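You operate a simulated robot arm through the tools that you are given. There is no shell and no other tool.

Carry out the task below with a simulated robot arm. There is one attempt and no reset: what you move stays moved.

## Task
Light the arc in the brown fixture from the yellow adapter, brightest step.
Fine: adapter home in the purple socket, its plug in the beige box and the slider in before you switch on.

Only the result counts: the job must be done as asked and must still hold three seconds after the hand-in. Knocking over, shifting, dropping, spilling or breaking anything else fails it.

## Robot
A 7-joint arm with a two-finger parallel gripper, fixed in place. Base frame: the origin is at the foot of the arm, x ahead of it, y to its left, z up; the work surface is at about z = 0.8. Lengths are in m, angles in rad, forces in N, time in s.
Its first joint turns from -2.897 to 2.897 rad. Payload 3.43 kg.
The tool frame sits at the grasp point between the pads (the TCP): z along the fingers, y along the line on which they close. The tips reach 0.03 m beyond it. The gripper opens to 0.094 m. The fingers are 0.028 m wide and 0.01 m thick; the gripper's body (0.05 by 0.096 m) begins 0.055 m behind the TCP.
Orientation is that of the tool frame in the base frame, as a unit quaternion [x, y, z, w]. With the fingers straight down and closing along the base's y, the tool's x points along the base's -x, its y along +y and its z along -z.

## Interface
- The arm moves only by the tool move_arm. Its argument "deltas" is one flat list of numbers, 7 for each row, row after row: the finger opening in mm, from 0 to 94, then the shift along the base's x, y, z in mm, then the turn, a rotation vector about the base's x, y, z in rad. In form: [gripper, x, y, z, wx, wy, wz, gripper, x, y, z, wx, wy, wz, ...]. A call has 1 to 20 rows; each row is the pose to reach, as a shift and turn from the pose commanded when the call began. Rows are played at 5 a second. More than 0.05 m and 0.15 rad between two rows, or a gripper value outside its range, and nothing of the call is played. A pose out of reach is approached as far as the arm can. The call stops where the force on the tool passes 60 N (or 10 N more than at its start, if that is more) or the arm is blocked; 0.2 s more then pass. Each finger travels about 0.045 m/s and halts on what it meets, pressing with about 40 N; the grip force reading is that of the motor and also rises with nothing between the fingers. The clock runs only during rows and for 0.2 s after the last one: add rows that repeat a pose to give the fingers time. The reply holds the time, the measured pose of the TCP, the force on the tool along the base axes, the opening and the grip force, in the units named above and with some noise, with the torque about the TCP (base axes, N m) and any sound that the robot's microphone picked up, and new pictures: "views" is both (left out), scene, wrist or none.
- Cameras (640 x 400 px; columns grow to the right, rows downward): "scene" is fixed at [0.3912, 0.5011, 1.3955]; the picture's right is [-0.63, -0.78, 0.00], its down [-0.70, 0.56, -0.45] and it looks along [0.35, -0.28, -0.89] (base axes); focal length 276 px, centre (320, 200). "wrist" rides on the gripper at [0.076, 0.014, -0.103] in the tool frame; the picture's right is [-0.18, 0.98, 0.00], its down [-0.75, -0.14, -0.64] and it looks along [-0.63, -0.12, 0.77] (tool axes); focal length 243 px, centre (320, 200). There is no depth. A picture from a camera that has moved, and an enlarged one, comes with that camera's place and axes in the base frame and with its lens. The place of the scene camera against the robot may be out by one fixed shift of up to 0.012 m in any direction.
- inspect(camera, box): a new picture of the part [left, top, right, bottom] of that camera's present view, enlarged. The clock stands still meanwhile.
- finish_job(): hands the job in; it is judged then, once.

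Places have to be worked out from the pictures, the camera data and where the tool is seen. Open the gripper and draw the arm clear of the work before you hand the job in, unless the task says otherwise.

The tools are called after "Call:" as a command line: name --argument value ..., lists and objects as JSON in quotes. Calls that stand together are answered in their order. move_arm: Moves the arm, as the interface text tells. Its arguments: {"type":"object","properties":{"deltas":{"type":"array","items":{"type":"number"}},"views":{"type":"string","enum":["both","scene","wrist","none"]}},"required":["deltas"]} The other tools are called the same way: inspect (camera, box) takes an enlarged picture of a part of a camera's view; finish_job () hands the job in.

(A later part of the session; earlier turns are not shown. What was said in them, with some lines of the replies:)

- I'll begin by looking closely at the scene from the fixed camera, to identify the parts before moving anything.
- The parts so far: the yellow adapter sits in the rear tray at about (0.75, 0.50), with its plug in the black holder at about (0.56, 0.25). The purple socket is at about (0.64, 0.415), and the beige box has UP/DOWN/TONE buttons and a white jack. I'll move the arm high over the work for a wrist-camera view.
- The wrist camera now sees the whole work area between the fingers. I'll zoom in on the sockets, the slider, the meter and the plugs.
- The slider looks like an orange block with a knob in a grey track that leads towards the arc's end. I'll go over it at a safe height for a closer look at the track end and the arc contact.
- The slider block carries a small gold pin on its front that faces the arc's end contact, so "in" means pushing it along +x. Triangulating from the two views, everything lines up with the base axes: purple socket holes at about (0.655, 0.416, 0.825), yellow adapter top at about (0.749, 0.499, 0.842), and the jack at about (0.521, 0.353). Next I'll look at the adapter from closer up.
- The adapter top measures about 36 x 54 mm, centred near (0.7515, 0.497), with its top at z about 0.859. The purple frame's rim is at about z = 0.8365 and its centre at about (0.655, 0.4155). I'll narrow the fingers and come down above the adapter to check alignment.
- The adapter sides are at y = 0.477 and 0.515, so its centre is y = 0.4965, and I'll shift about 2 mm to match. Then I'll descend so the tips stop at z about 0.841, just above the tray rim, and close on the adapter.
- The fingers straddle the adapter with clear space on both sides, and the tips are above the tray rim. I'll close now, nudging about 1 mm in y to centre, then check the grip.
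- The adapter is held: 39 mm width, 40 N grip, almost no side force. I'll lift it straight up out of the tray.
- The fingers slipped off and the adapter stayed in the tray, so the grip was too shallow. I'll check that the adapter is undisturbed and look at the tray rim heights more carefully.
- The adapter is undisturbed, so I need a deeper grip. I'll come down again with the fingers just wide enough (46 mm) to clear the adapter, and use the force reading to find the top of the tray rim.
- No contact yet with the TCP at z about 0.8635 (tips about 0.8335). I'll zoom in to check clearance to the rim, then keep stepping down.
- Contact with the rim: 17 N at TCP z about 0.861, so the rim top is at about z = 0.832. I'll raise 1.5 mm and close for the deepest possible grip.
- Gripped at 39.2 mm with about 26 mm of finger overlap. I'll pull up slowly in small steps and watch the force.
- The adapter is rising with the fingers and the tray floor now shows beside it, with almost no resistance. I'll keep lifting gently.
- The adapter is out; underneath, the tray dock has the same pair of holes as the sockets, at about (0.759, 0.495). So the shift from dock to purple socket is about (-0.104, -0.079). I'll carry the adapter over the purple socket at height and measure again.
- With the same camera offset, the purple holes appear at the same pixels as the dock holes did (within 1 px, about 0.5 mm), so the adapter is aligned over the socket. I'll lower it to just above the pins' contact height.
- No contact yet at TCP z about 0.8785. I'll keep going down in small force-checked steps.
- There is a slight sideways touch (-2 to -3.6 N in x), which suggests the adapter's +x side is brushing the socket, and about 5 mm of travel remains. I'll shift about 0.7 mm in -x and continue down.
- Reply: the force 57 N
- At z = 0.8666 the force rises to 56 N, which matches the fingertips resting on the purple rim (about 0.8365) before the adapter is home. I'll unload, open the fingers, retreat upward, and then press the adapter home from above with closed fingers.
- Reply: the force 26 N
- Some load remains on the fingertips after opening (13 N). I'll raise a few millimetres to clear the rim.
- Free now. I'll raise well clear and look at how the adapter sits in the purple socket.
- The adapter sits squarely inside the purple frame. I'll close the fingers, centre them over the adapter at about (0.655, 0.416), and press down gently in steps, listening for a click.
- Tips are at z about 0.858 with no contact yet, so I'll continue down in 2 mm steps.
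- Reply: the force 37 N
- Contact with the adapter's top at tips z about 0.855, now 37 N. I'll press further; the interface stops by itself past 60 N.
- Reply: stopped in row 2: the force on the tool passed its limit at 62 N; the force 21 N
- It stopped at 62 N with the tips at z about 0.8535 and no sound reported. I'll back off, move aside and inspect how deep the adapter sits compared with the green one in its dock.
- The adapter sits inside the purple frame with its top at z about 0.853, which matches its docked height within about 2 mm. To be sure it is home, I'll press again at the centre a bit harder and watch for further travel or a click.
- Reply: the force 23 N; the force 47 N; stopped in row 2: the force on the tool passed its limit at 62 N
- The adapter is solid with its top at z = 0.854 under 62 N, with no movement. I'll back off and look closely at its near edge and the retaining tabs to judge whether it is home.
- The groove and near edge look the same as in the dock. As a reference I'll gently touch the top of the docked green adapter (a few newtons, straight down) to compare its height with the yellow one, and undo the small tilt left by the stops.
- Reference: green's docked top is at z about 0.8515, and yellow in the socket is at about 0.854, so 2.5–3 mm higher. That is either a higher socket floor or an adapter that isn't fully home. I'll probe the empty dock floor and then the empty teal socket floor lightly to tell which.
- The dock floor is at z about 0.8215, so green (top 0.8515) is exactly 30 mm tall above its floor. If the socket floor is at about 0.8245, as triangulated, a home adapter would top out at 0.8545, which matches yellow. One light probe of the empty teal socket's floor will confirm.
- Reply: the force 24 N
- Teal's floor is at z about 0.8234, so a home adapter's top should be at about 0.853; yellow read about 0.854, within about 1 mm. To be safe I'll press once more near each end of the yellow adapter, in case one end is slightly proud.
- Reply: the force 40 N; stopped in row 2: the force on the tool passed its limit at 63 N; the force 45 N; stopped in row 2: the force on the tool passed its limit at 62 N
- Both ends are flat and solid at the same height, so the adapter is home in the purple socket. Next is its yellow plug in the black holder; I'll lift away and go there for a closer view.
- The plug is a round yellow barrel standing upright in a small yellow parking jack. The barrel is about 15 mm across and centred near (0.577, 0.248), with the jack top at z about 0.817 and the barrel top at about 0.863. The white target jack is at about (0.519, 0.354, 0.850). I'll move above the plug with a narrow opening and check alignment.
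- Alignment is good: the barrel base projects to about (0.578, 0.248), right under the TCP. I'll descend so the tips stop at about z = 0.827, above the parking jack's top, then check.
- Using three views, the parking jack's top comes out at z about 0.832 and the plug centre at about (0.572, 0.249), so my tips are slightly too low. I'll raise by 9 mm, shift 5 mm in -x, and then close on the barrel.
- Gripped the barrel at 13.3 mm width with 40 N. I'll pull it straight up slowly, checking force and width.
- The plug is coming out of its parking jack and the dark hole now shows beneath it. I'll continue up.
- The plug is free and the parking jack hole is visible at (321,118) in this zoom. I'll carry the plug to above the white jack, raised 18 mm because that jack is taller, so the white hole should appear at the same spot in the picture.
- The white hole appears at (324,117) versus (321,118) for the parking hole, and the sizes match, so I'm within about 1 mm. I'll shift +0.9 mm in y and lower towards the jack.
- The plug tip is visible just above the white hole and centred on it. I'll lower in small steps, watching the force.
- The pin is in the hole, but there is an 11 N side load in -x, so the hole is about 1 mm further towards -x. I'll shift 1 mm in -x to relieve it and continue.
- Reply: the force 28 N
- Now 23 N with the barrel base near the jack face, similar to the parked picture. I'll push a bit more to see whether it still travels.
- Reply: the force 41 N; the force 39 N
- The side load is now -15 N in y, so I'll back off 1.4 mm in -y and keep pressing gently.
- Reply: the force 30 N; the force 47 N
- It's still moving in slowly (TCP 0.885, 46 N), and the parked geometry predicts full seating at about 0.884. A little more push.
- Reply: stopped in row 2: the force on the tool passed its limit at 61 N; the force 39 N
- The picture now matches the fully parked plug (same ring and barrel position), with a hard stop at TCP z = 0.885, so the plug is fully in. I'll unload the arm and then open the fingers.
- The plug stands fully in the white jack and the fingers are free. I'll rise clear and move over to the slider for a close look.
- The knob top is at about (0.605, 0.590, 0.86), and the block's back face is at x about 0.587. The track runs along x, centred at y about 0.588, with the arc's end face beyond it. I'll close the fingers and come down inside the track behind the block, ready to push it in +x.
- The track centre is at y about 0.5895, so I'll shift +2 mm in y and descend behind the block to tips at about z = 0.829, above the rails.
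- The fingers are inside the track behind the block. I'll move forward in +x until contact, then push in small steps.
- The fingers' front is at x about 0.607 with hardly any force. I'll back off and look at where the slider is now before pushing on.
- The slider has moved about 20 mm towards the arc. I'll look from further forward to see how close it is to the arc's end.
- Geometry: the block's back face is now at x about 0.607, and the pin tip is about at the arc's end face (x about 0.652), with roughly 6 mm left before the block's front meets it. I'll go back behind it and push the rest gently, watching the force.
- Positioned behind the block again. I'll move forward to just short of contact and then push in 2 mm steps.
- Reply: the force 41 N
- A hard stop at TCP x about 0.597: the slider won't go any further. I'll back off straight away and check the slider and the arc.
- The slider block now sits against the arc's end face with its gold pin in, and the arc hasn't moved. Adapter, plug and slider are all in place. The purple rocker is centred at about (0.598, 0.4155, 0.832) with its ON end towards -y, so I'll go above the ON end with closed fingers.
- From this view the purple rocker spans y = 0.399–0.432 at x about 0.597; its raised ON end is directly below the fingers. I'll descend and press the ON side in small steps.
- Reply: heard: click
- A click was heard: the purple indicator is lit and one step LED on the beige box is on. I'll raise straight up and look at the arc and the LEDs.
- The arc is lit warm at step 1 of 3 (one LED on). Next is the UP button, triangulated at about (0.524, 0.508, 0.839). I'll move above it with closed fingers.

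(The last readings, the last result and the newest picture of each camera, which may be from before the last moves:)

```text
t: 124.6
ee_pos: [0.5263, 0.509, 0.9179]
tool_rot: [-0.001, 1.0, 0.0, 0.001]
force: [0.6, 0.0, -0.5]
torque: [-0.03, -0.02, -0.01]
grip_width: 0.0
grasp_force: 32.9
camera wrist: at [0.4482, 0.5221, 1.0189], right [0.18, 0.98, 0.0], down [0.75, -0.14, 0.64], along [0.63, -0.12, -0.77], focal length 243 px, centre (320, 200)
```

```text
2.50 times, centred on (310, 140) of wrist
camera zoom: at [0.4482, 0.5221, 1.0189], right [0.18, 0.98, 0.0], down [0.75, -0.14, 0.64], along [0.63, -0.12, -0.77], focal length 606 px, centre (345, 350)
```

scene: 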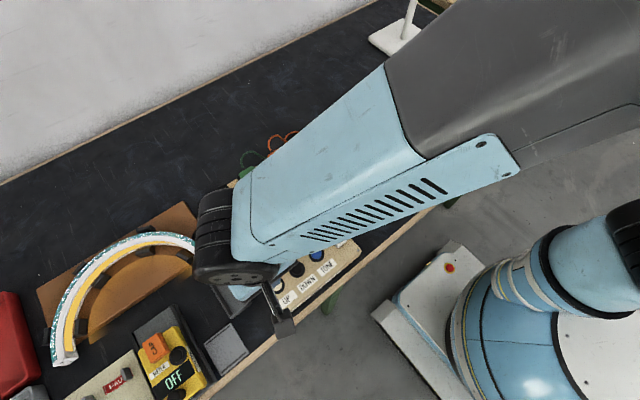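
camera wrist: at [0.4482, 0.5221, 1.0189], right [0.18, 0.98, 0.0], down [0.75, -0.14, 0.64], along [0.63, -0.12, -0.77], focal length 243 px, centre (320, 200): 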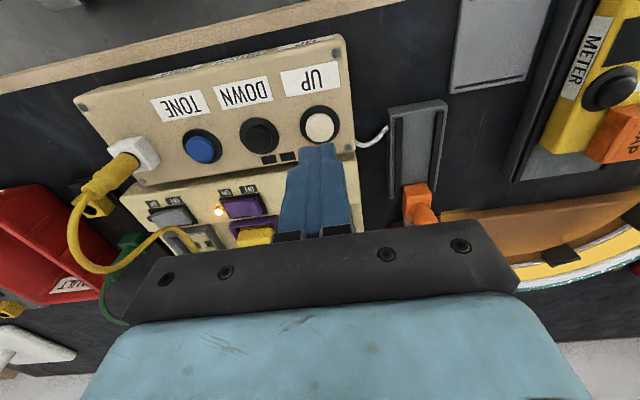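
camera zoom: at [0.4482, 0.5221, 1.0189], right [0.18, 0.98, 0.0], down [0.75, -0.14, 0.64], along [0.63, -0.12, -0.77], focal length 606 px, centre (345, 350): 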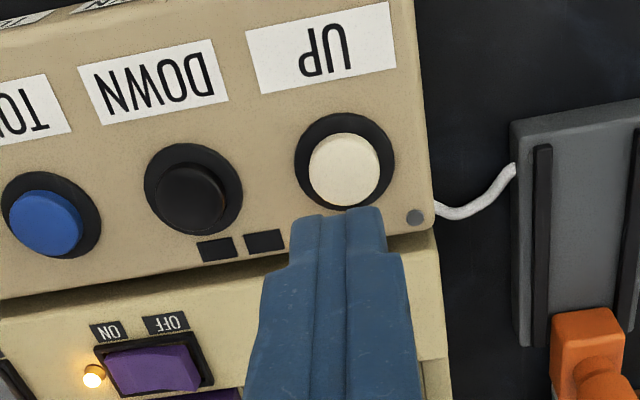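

The cap projects to about (0.5245, 0.5075). I'll shift about 1.5 mm to centre, descend to just above it, and press in small steps until a click.

Call:
move_arm --deltas '[0, -1.5, -1.5, -15, 0, 0, 0, 0, -1.5, -1.5, -30, 0, 0, 0, 0, -1.5, -1.5, -42, 0, 0, 0, 0, -1.5, -1.5, -42, 0, 0, 0]' --views "wrist"

Call:
move_arm --deltas '[0, 0, 0, -1, 0, 0, 0, 0, 0, 0, -2, 0, 0, 0, 0, 0, 0, -2, 0, 0, 0]' --views "none"

```text
t: 125.6
ee_pos: [0.5224, 0.5068, 0.8766]
tool_rot: [0.0, 1.0, -0.001, 0.001]
force: [-0.1, 0.5, -0.8]
torque: [-0.02, -0.03, 0.01]
grip_width: 0.0001
grasp_force: 33.0
camera wrist: at [0.4466, 0.5202, 0.9779], right [0.18, 0.98, 0.0], down [0.75, -0.14, 0.64], along [0.63, -0.12, -0.77], focal length 243 px, centre (320, 200)
```

wrist: 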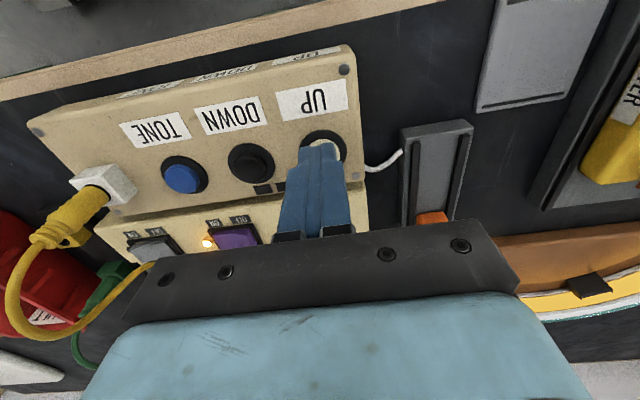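

```text
t: 126.4
ee_pos: [0.5237, 0.5059, 0.873]
tool_rot: [0.0, 1.0, 0.0, 0.002]
force: [0.9, -0.7, 0.9]
torque: [0.01, 0.01, 0.01]
grip_width: 0.0
grasp_force: 33.0
```

Call:
move_arm --deltas '[0, 0, 0, -1, 0, 0, 0, 0, 0, 0, -2, 0, 0, 0, 0, 0, 0, -2, 0, 0, 0]' --views "none"

Call:
move_arm --deltas '[0, 0, 0, -1, 0, 0, 0, 0, 0, 0, -1.5, 0, 0, 0, 0, 0, 0, -1.5, 0, 0, 0]' --views "wrist"

```text
t: 127.2
ee_pos: [0.5238, 0.5064, 0.8724]
tool_rot: [0.0, 1.0, 0.0, 0.0]
force: [0.9, -0.3, 0.4]
torque: [0.03, 0.0, 0.0]
grip_width: 0.0
grasp_force: 32.7
```

```text
t: 128.0
ee_pos: [0.5229, 0.5058, 0.87]
tool_rot: [0.0, 1.0, 0.001, 0.001]
force: [0.0, 0.5, 2.1]
torque: [0.04, 0.03, -0.02]
grip_width: 0.0
grasp_force: 32.7
heard: click
camera wrist: at [0.4466, 0.5199, 0.9724], right [0.18, 0.98, 0.0], down [0.75, -0.14, 0.64], along [0.63, -0.12, -0.77], focal length 243 px, centre (320, 200)
```

wrist: 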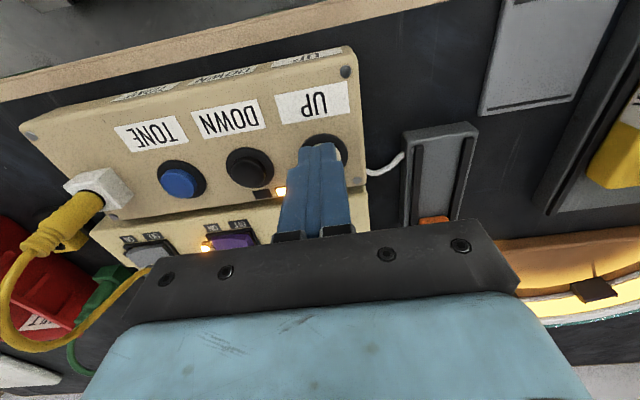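

A click was heard and the second LED lit: step 2, with the arc brighter. I'll lift off so the button releases and check before pressing again.

Call:
move_arm --deltas '[0, 0, 0, 5, 0, 0, 0, 0, 0, 0, 12, 0, 0, 0, 0, 0, 0, 12, 0, 0, 0]' --views "wrist"

Call:
inspect --camera "wrist" --box '[180, 80, 400, 240]'

```text
t: 128.8
ee_pos: [0.5229, 0.5053, 0.8825]
tool_rot: [0.0, 1.0, 0.0, 0.001]
force: [0.1, 0.0, -0.4]
torque: [-0.01, -0.01, 0.0]
grip_width: 0.0001
grasp_force: 33.0
camera wrist: at [0.4466, 0.5202, 0.9844], right [0.18, 0.98, 0.0], down [0.75, -0.14, 0.64], along [0.63, -0.12, -0.77], focal length 243 px, centre (320, 200)
```

wrist: 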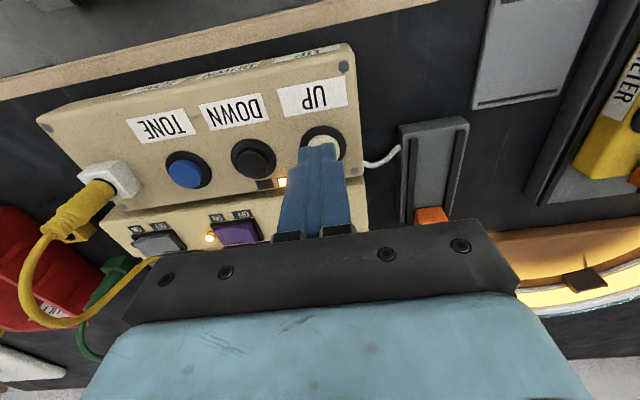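

```text
2.50 times, centred on (290, 160) of wrist
camera zoom: at [0.4466, 0.5202, 0.9844], right [0.18, 0.98, 0.0], down [0.75, -0.14, 0.64], along [0.63, -0.12, -0.77], focal length 606 px, centre (395, 300)
```

zoom: 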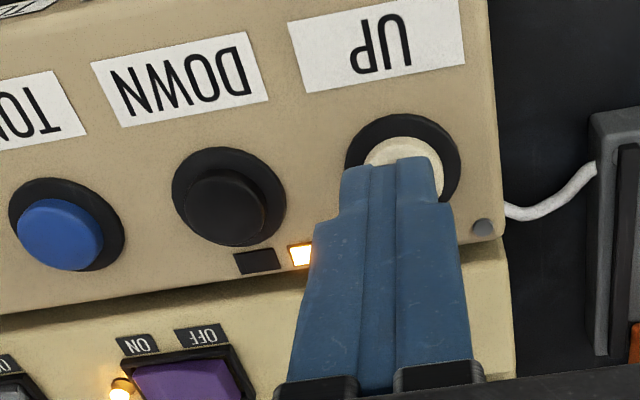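

Two LEDs are on and the third is still dark. I'll press UP again to the same depth.

Call:
move_arm --deltas '[0, 0, 0, -5, 0, 0, 0, 0, 0, 0, -9, 0, 0, 0, 0, 0, 0, -11, 0, 0, 0, 0, 0, 0, -12.2, 0, 0, 0, 0, 0, 0, -12.2, 0, 0, 0]' --views "wrist"

```text
t: 130.0
ee_pos: [0.523, 0.5053, 0.8695]
tool_rot: [0.001, 1.0, 0.0, 0.001]
force: [0.2, 0.8, 2.5]
torque: [0.01, -0.04, 0.0]
grip_width: 0.0
grasp_force: 33.1
heard: click
camera wrist: at [0.4467, 0.5196, 0.9723], right [0.18, 0.98, 0.0], down [0.75, -0.14, 0.64], along [0.63, -0.12, -0.77], focal length 243 px, centre (320, 200)
```

wrist: 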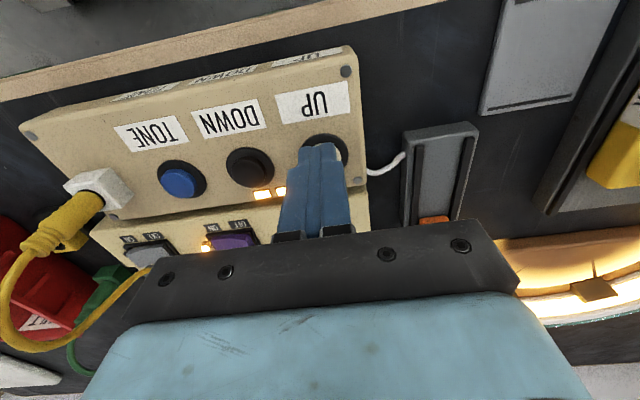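

A click and the third LED is lit: the brightest step. I'll raise straight up, open the gripper, and return to the clear starting area.

Call:
move_arm --deltas '[0, 0, 0, 15, 0, 0, 0, 0, 0, 0, 50, 0, 0, 0, 0, 0, 0, 95, 0, 0, 0, 0, 0, 0, 140, 0, 0, 0, 0, 0, 0, 185, 0, 0, 0, 0, 0, 0, 225, 0, 0, 0, 20, -10, -45, 235, 0, 0, 0, 40, -20, -90, 235, 0, 0, 0, 60, -30, -135, 235, 0, 0, 0, 80, -40, -180, 235, 0, 0, 0, 94, -50, -225, 235, 0, 0, 0, 94, -60, -270, 235, 0, 0, 0, 94, -62, -315, 235, 0, 0, 0, 94, -62, -335, 235, 0, 0, 0, 94, -62, -335, 235, 0, 0, 0]' --views "both"

Call:
inspect --camera "scene" --box '[30, 140, 370, 390]'

Call:
inspect --camera "scene" --box '[190, 180, 370, 310]'

```text
t: 133.2
ee_pos: [0.462, 0.1709, 1.1034]
tool_rot: [-0.001, 1.0, 0.0, 0.002]
force: [0.9, 0.6, 0.4]
torque: [0.02, 0.0, 0.0]
grip_width: 0.0941
grasp_force: 0.1
camera wrist: at [0.3857, 0.185, 1.2052], right [0.18, 0.98, 0.0], down [0.75, -0.14, 0.64], along [0.63, -0.12, -0.77], focal length 243 px, centre (320, 200)
```

scene: 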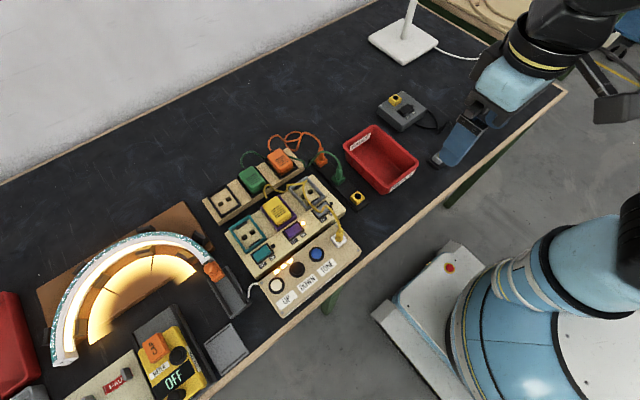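
wrist: 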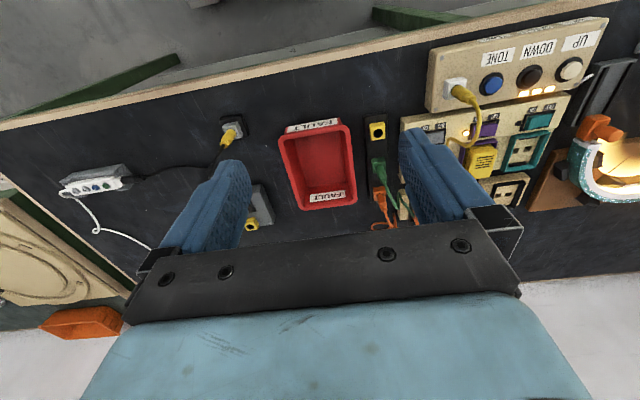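

```text
1.60 times, centred on (200, 265) of scene
camera zoom: at [0.3912, 0.5011, 1.3955], right [-0.63, -0.78, 0.0], down [-0.7, 0.56, -0.45], along [0.35, -0.28, -0.89], focal length 441 px, centre (512, 96)
```

zoom: 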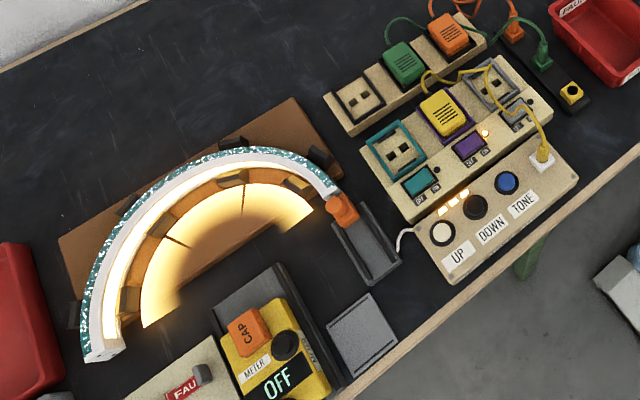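

```text
3.08 times, centred on (280, 245) of scene
camera zoom: at [0.3912, 0.5011, 1.3955], right [-0.63, -0.78, 0.0], down [-0.7, 0.56, -0.45], along [0.35, -0.28, -0.89], focal length 848 px, centre (443, 62)
```

zoom: 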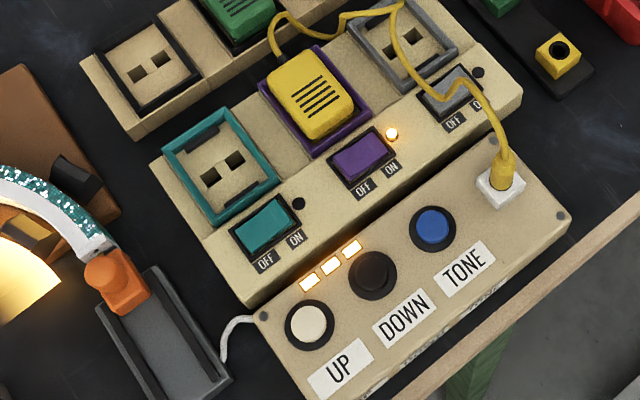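

All three step LEDs are lit and the arc glows brightly. The adapter is in purple, the plug is in the white jack and the slider is against the arc. I'll wait a few seconds with the arm still to confirm it holds.

Call:
move_arm --deltas '[94, 0, 0, 0, 0, 0, 0, 94, 0, 0, 0, 0, 0, 0, 94, 0, 0, 0, 0, 0, 0, 94, 0, 0, 0, 0, 0, 0, 94, 0, 0, 0, 0, 0, 0, 94, 0, 0, 0, 0, 0, 0, 94, 0, 0, 0, 0, 0, 0, 94, 0, 0, 0, 0, 0, 0, 94, 0, 0, 0, 0, 0, 0, 94, 0, 0, 0, 0, 0, 0, 94, 0, 0, 0, 0, 0, 0, 94, 0, 0, 0, 0, 0, 0, 94, 0, 0, 0, 0, 0, 0, 94, 0, 0, 0, 0, 0, 0, 94, 0, 0, 0, 0, 0, 0, 94, 0, 0, 0, 0, 0, 0]' --views "scene"

```text
t: 136.6
ee_pos: [0.4635, 0.1712, 1.1033]
tool_rot: [0.0, 1.0, 0.001, 0.001]
force: [-0.5, -0.2, 0.2]
torque: [-0.01, 0.01, 0.0]
grip_width: 0.0938
grasp_force: 0.1
```

scene: 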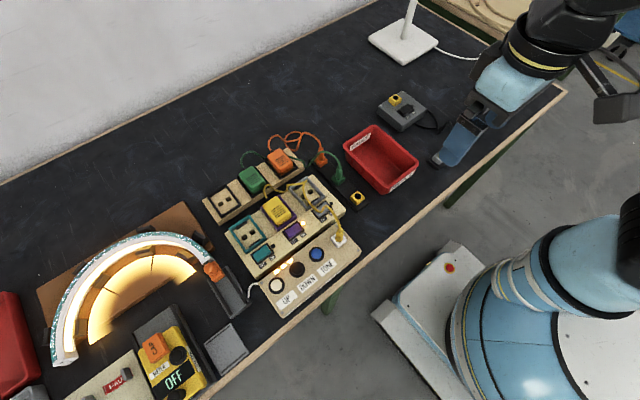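

After more than 3 s the arc is still lit at the brightest step and nothing has shifted. The gripper is open and the arm is clear, so I'm handing the job in.

Call:
finish_job

```text
The job is handed in.
```

The arc in the brown fixture is lit from the yellow adapter at its brightest step, with all three step lights on the beige box on. It was still lit after more than 3 seconds with the arm still, and I then handed the job in.

- **Adapter:** it sits home in the purple socket. I pressed it down at the middle and both ends to about 60 N and it didn't move further.
- **Plug and slider:** the plug is fully in the white jack on the beige box. The slider is pushed against the arc's end until it stopped. Both were in before I switched on.
- **Switching on:** I pressed the purple switch to ON, then pressed UP twice.
- **Other contact:** my first grip on the adapter slipped off, but the adapter stayed in its tray. To check seating depth I touched the green adapter's top (up to about 19 N) and the floors of the empty yellow tray slot and the teal socket. Nothing looked out of place in the final pictures.

The gripper is open and the arm is back near its starting position, clear of the work.
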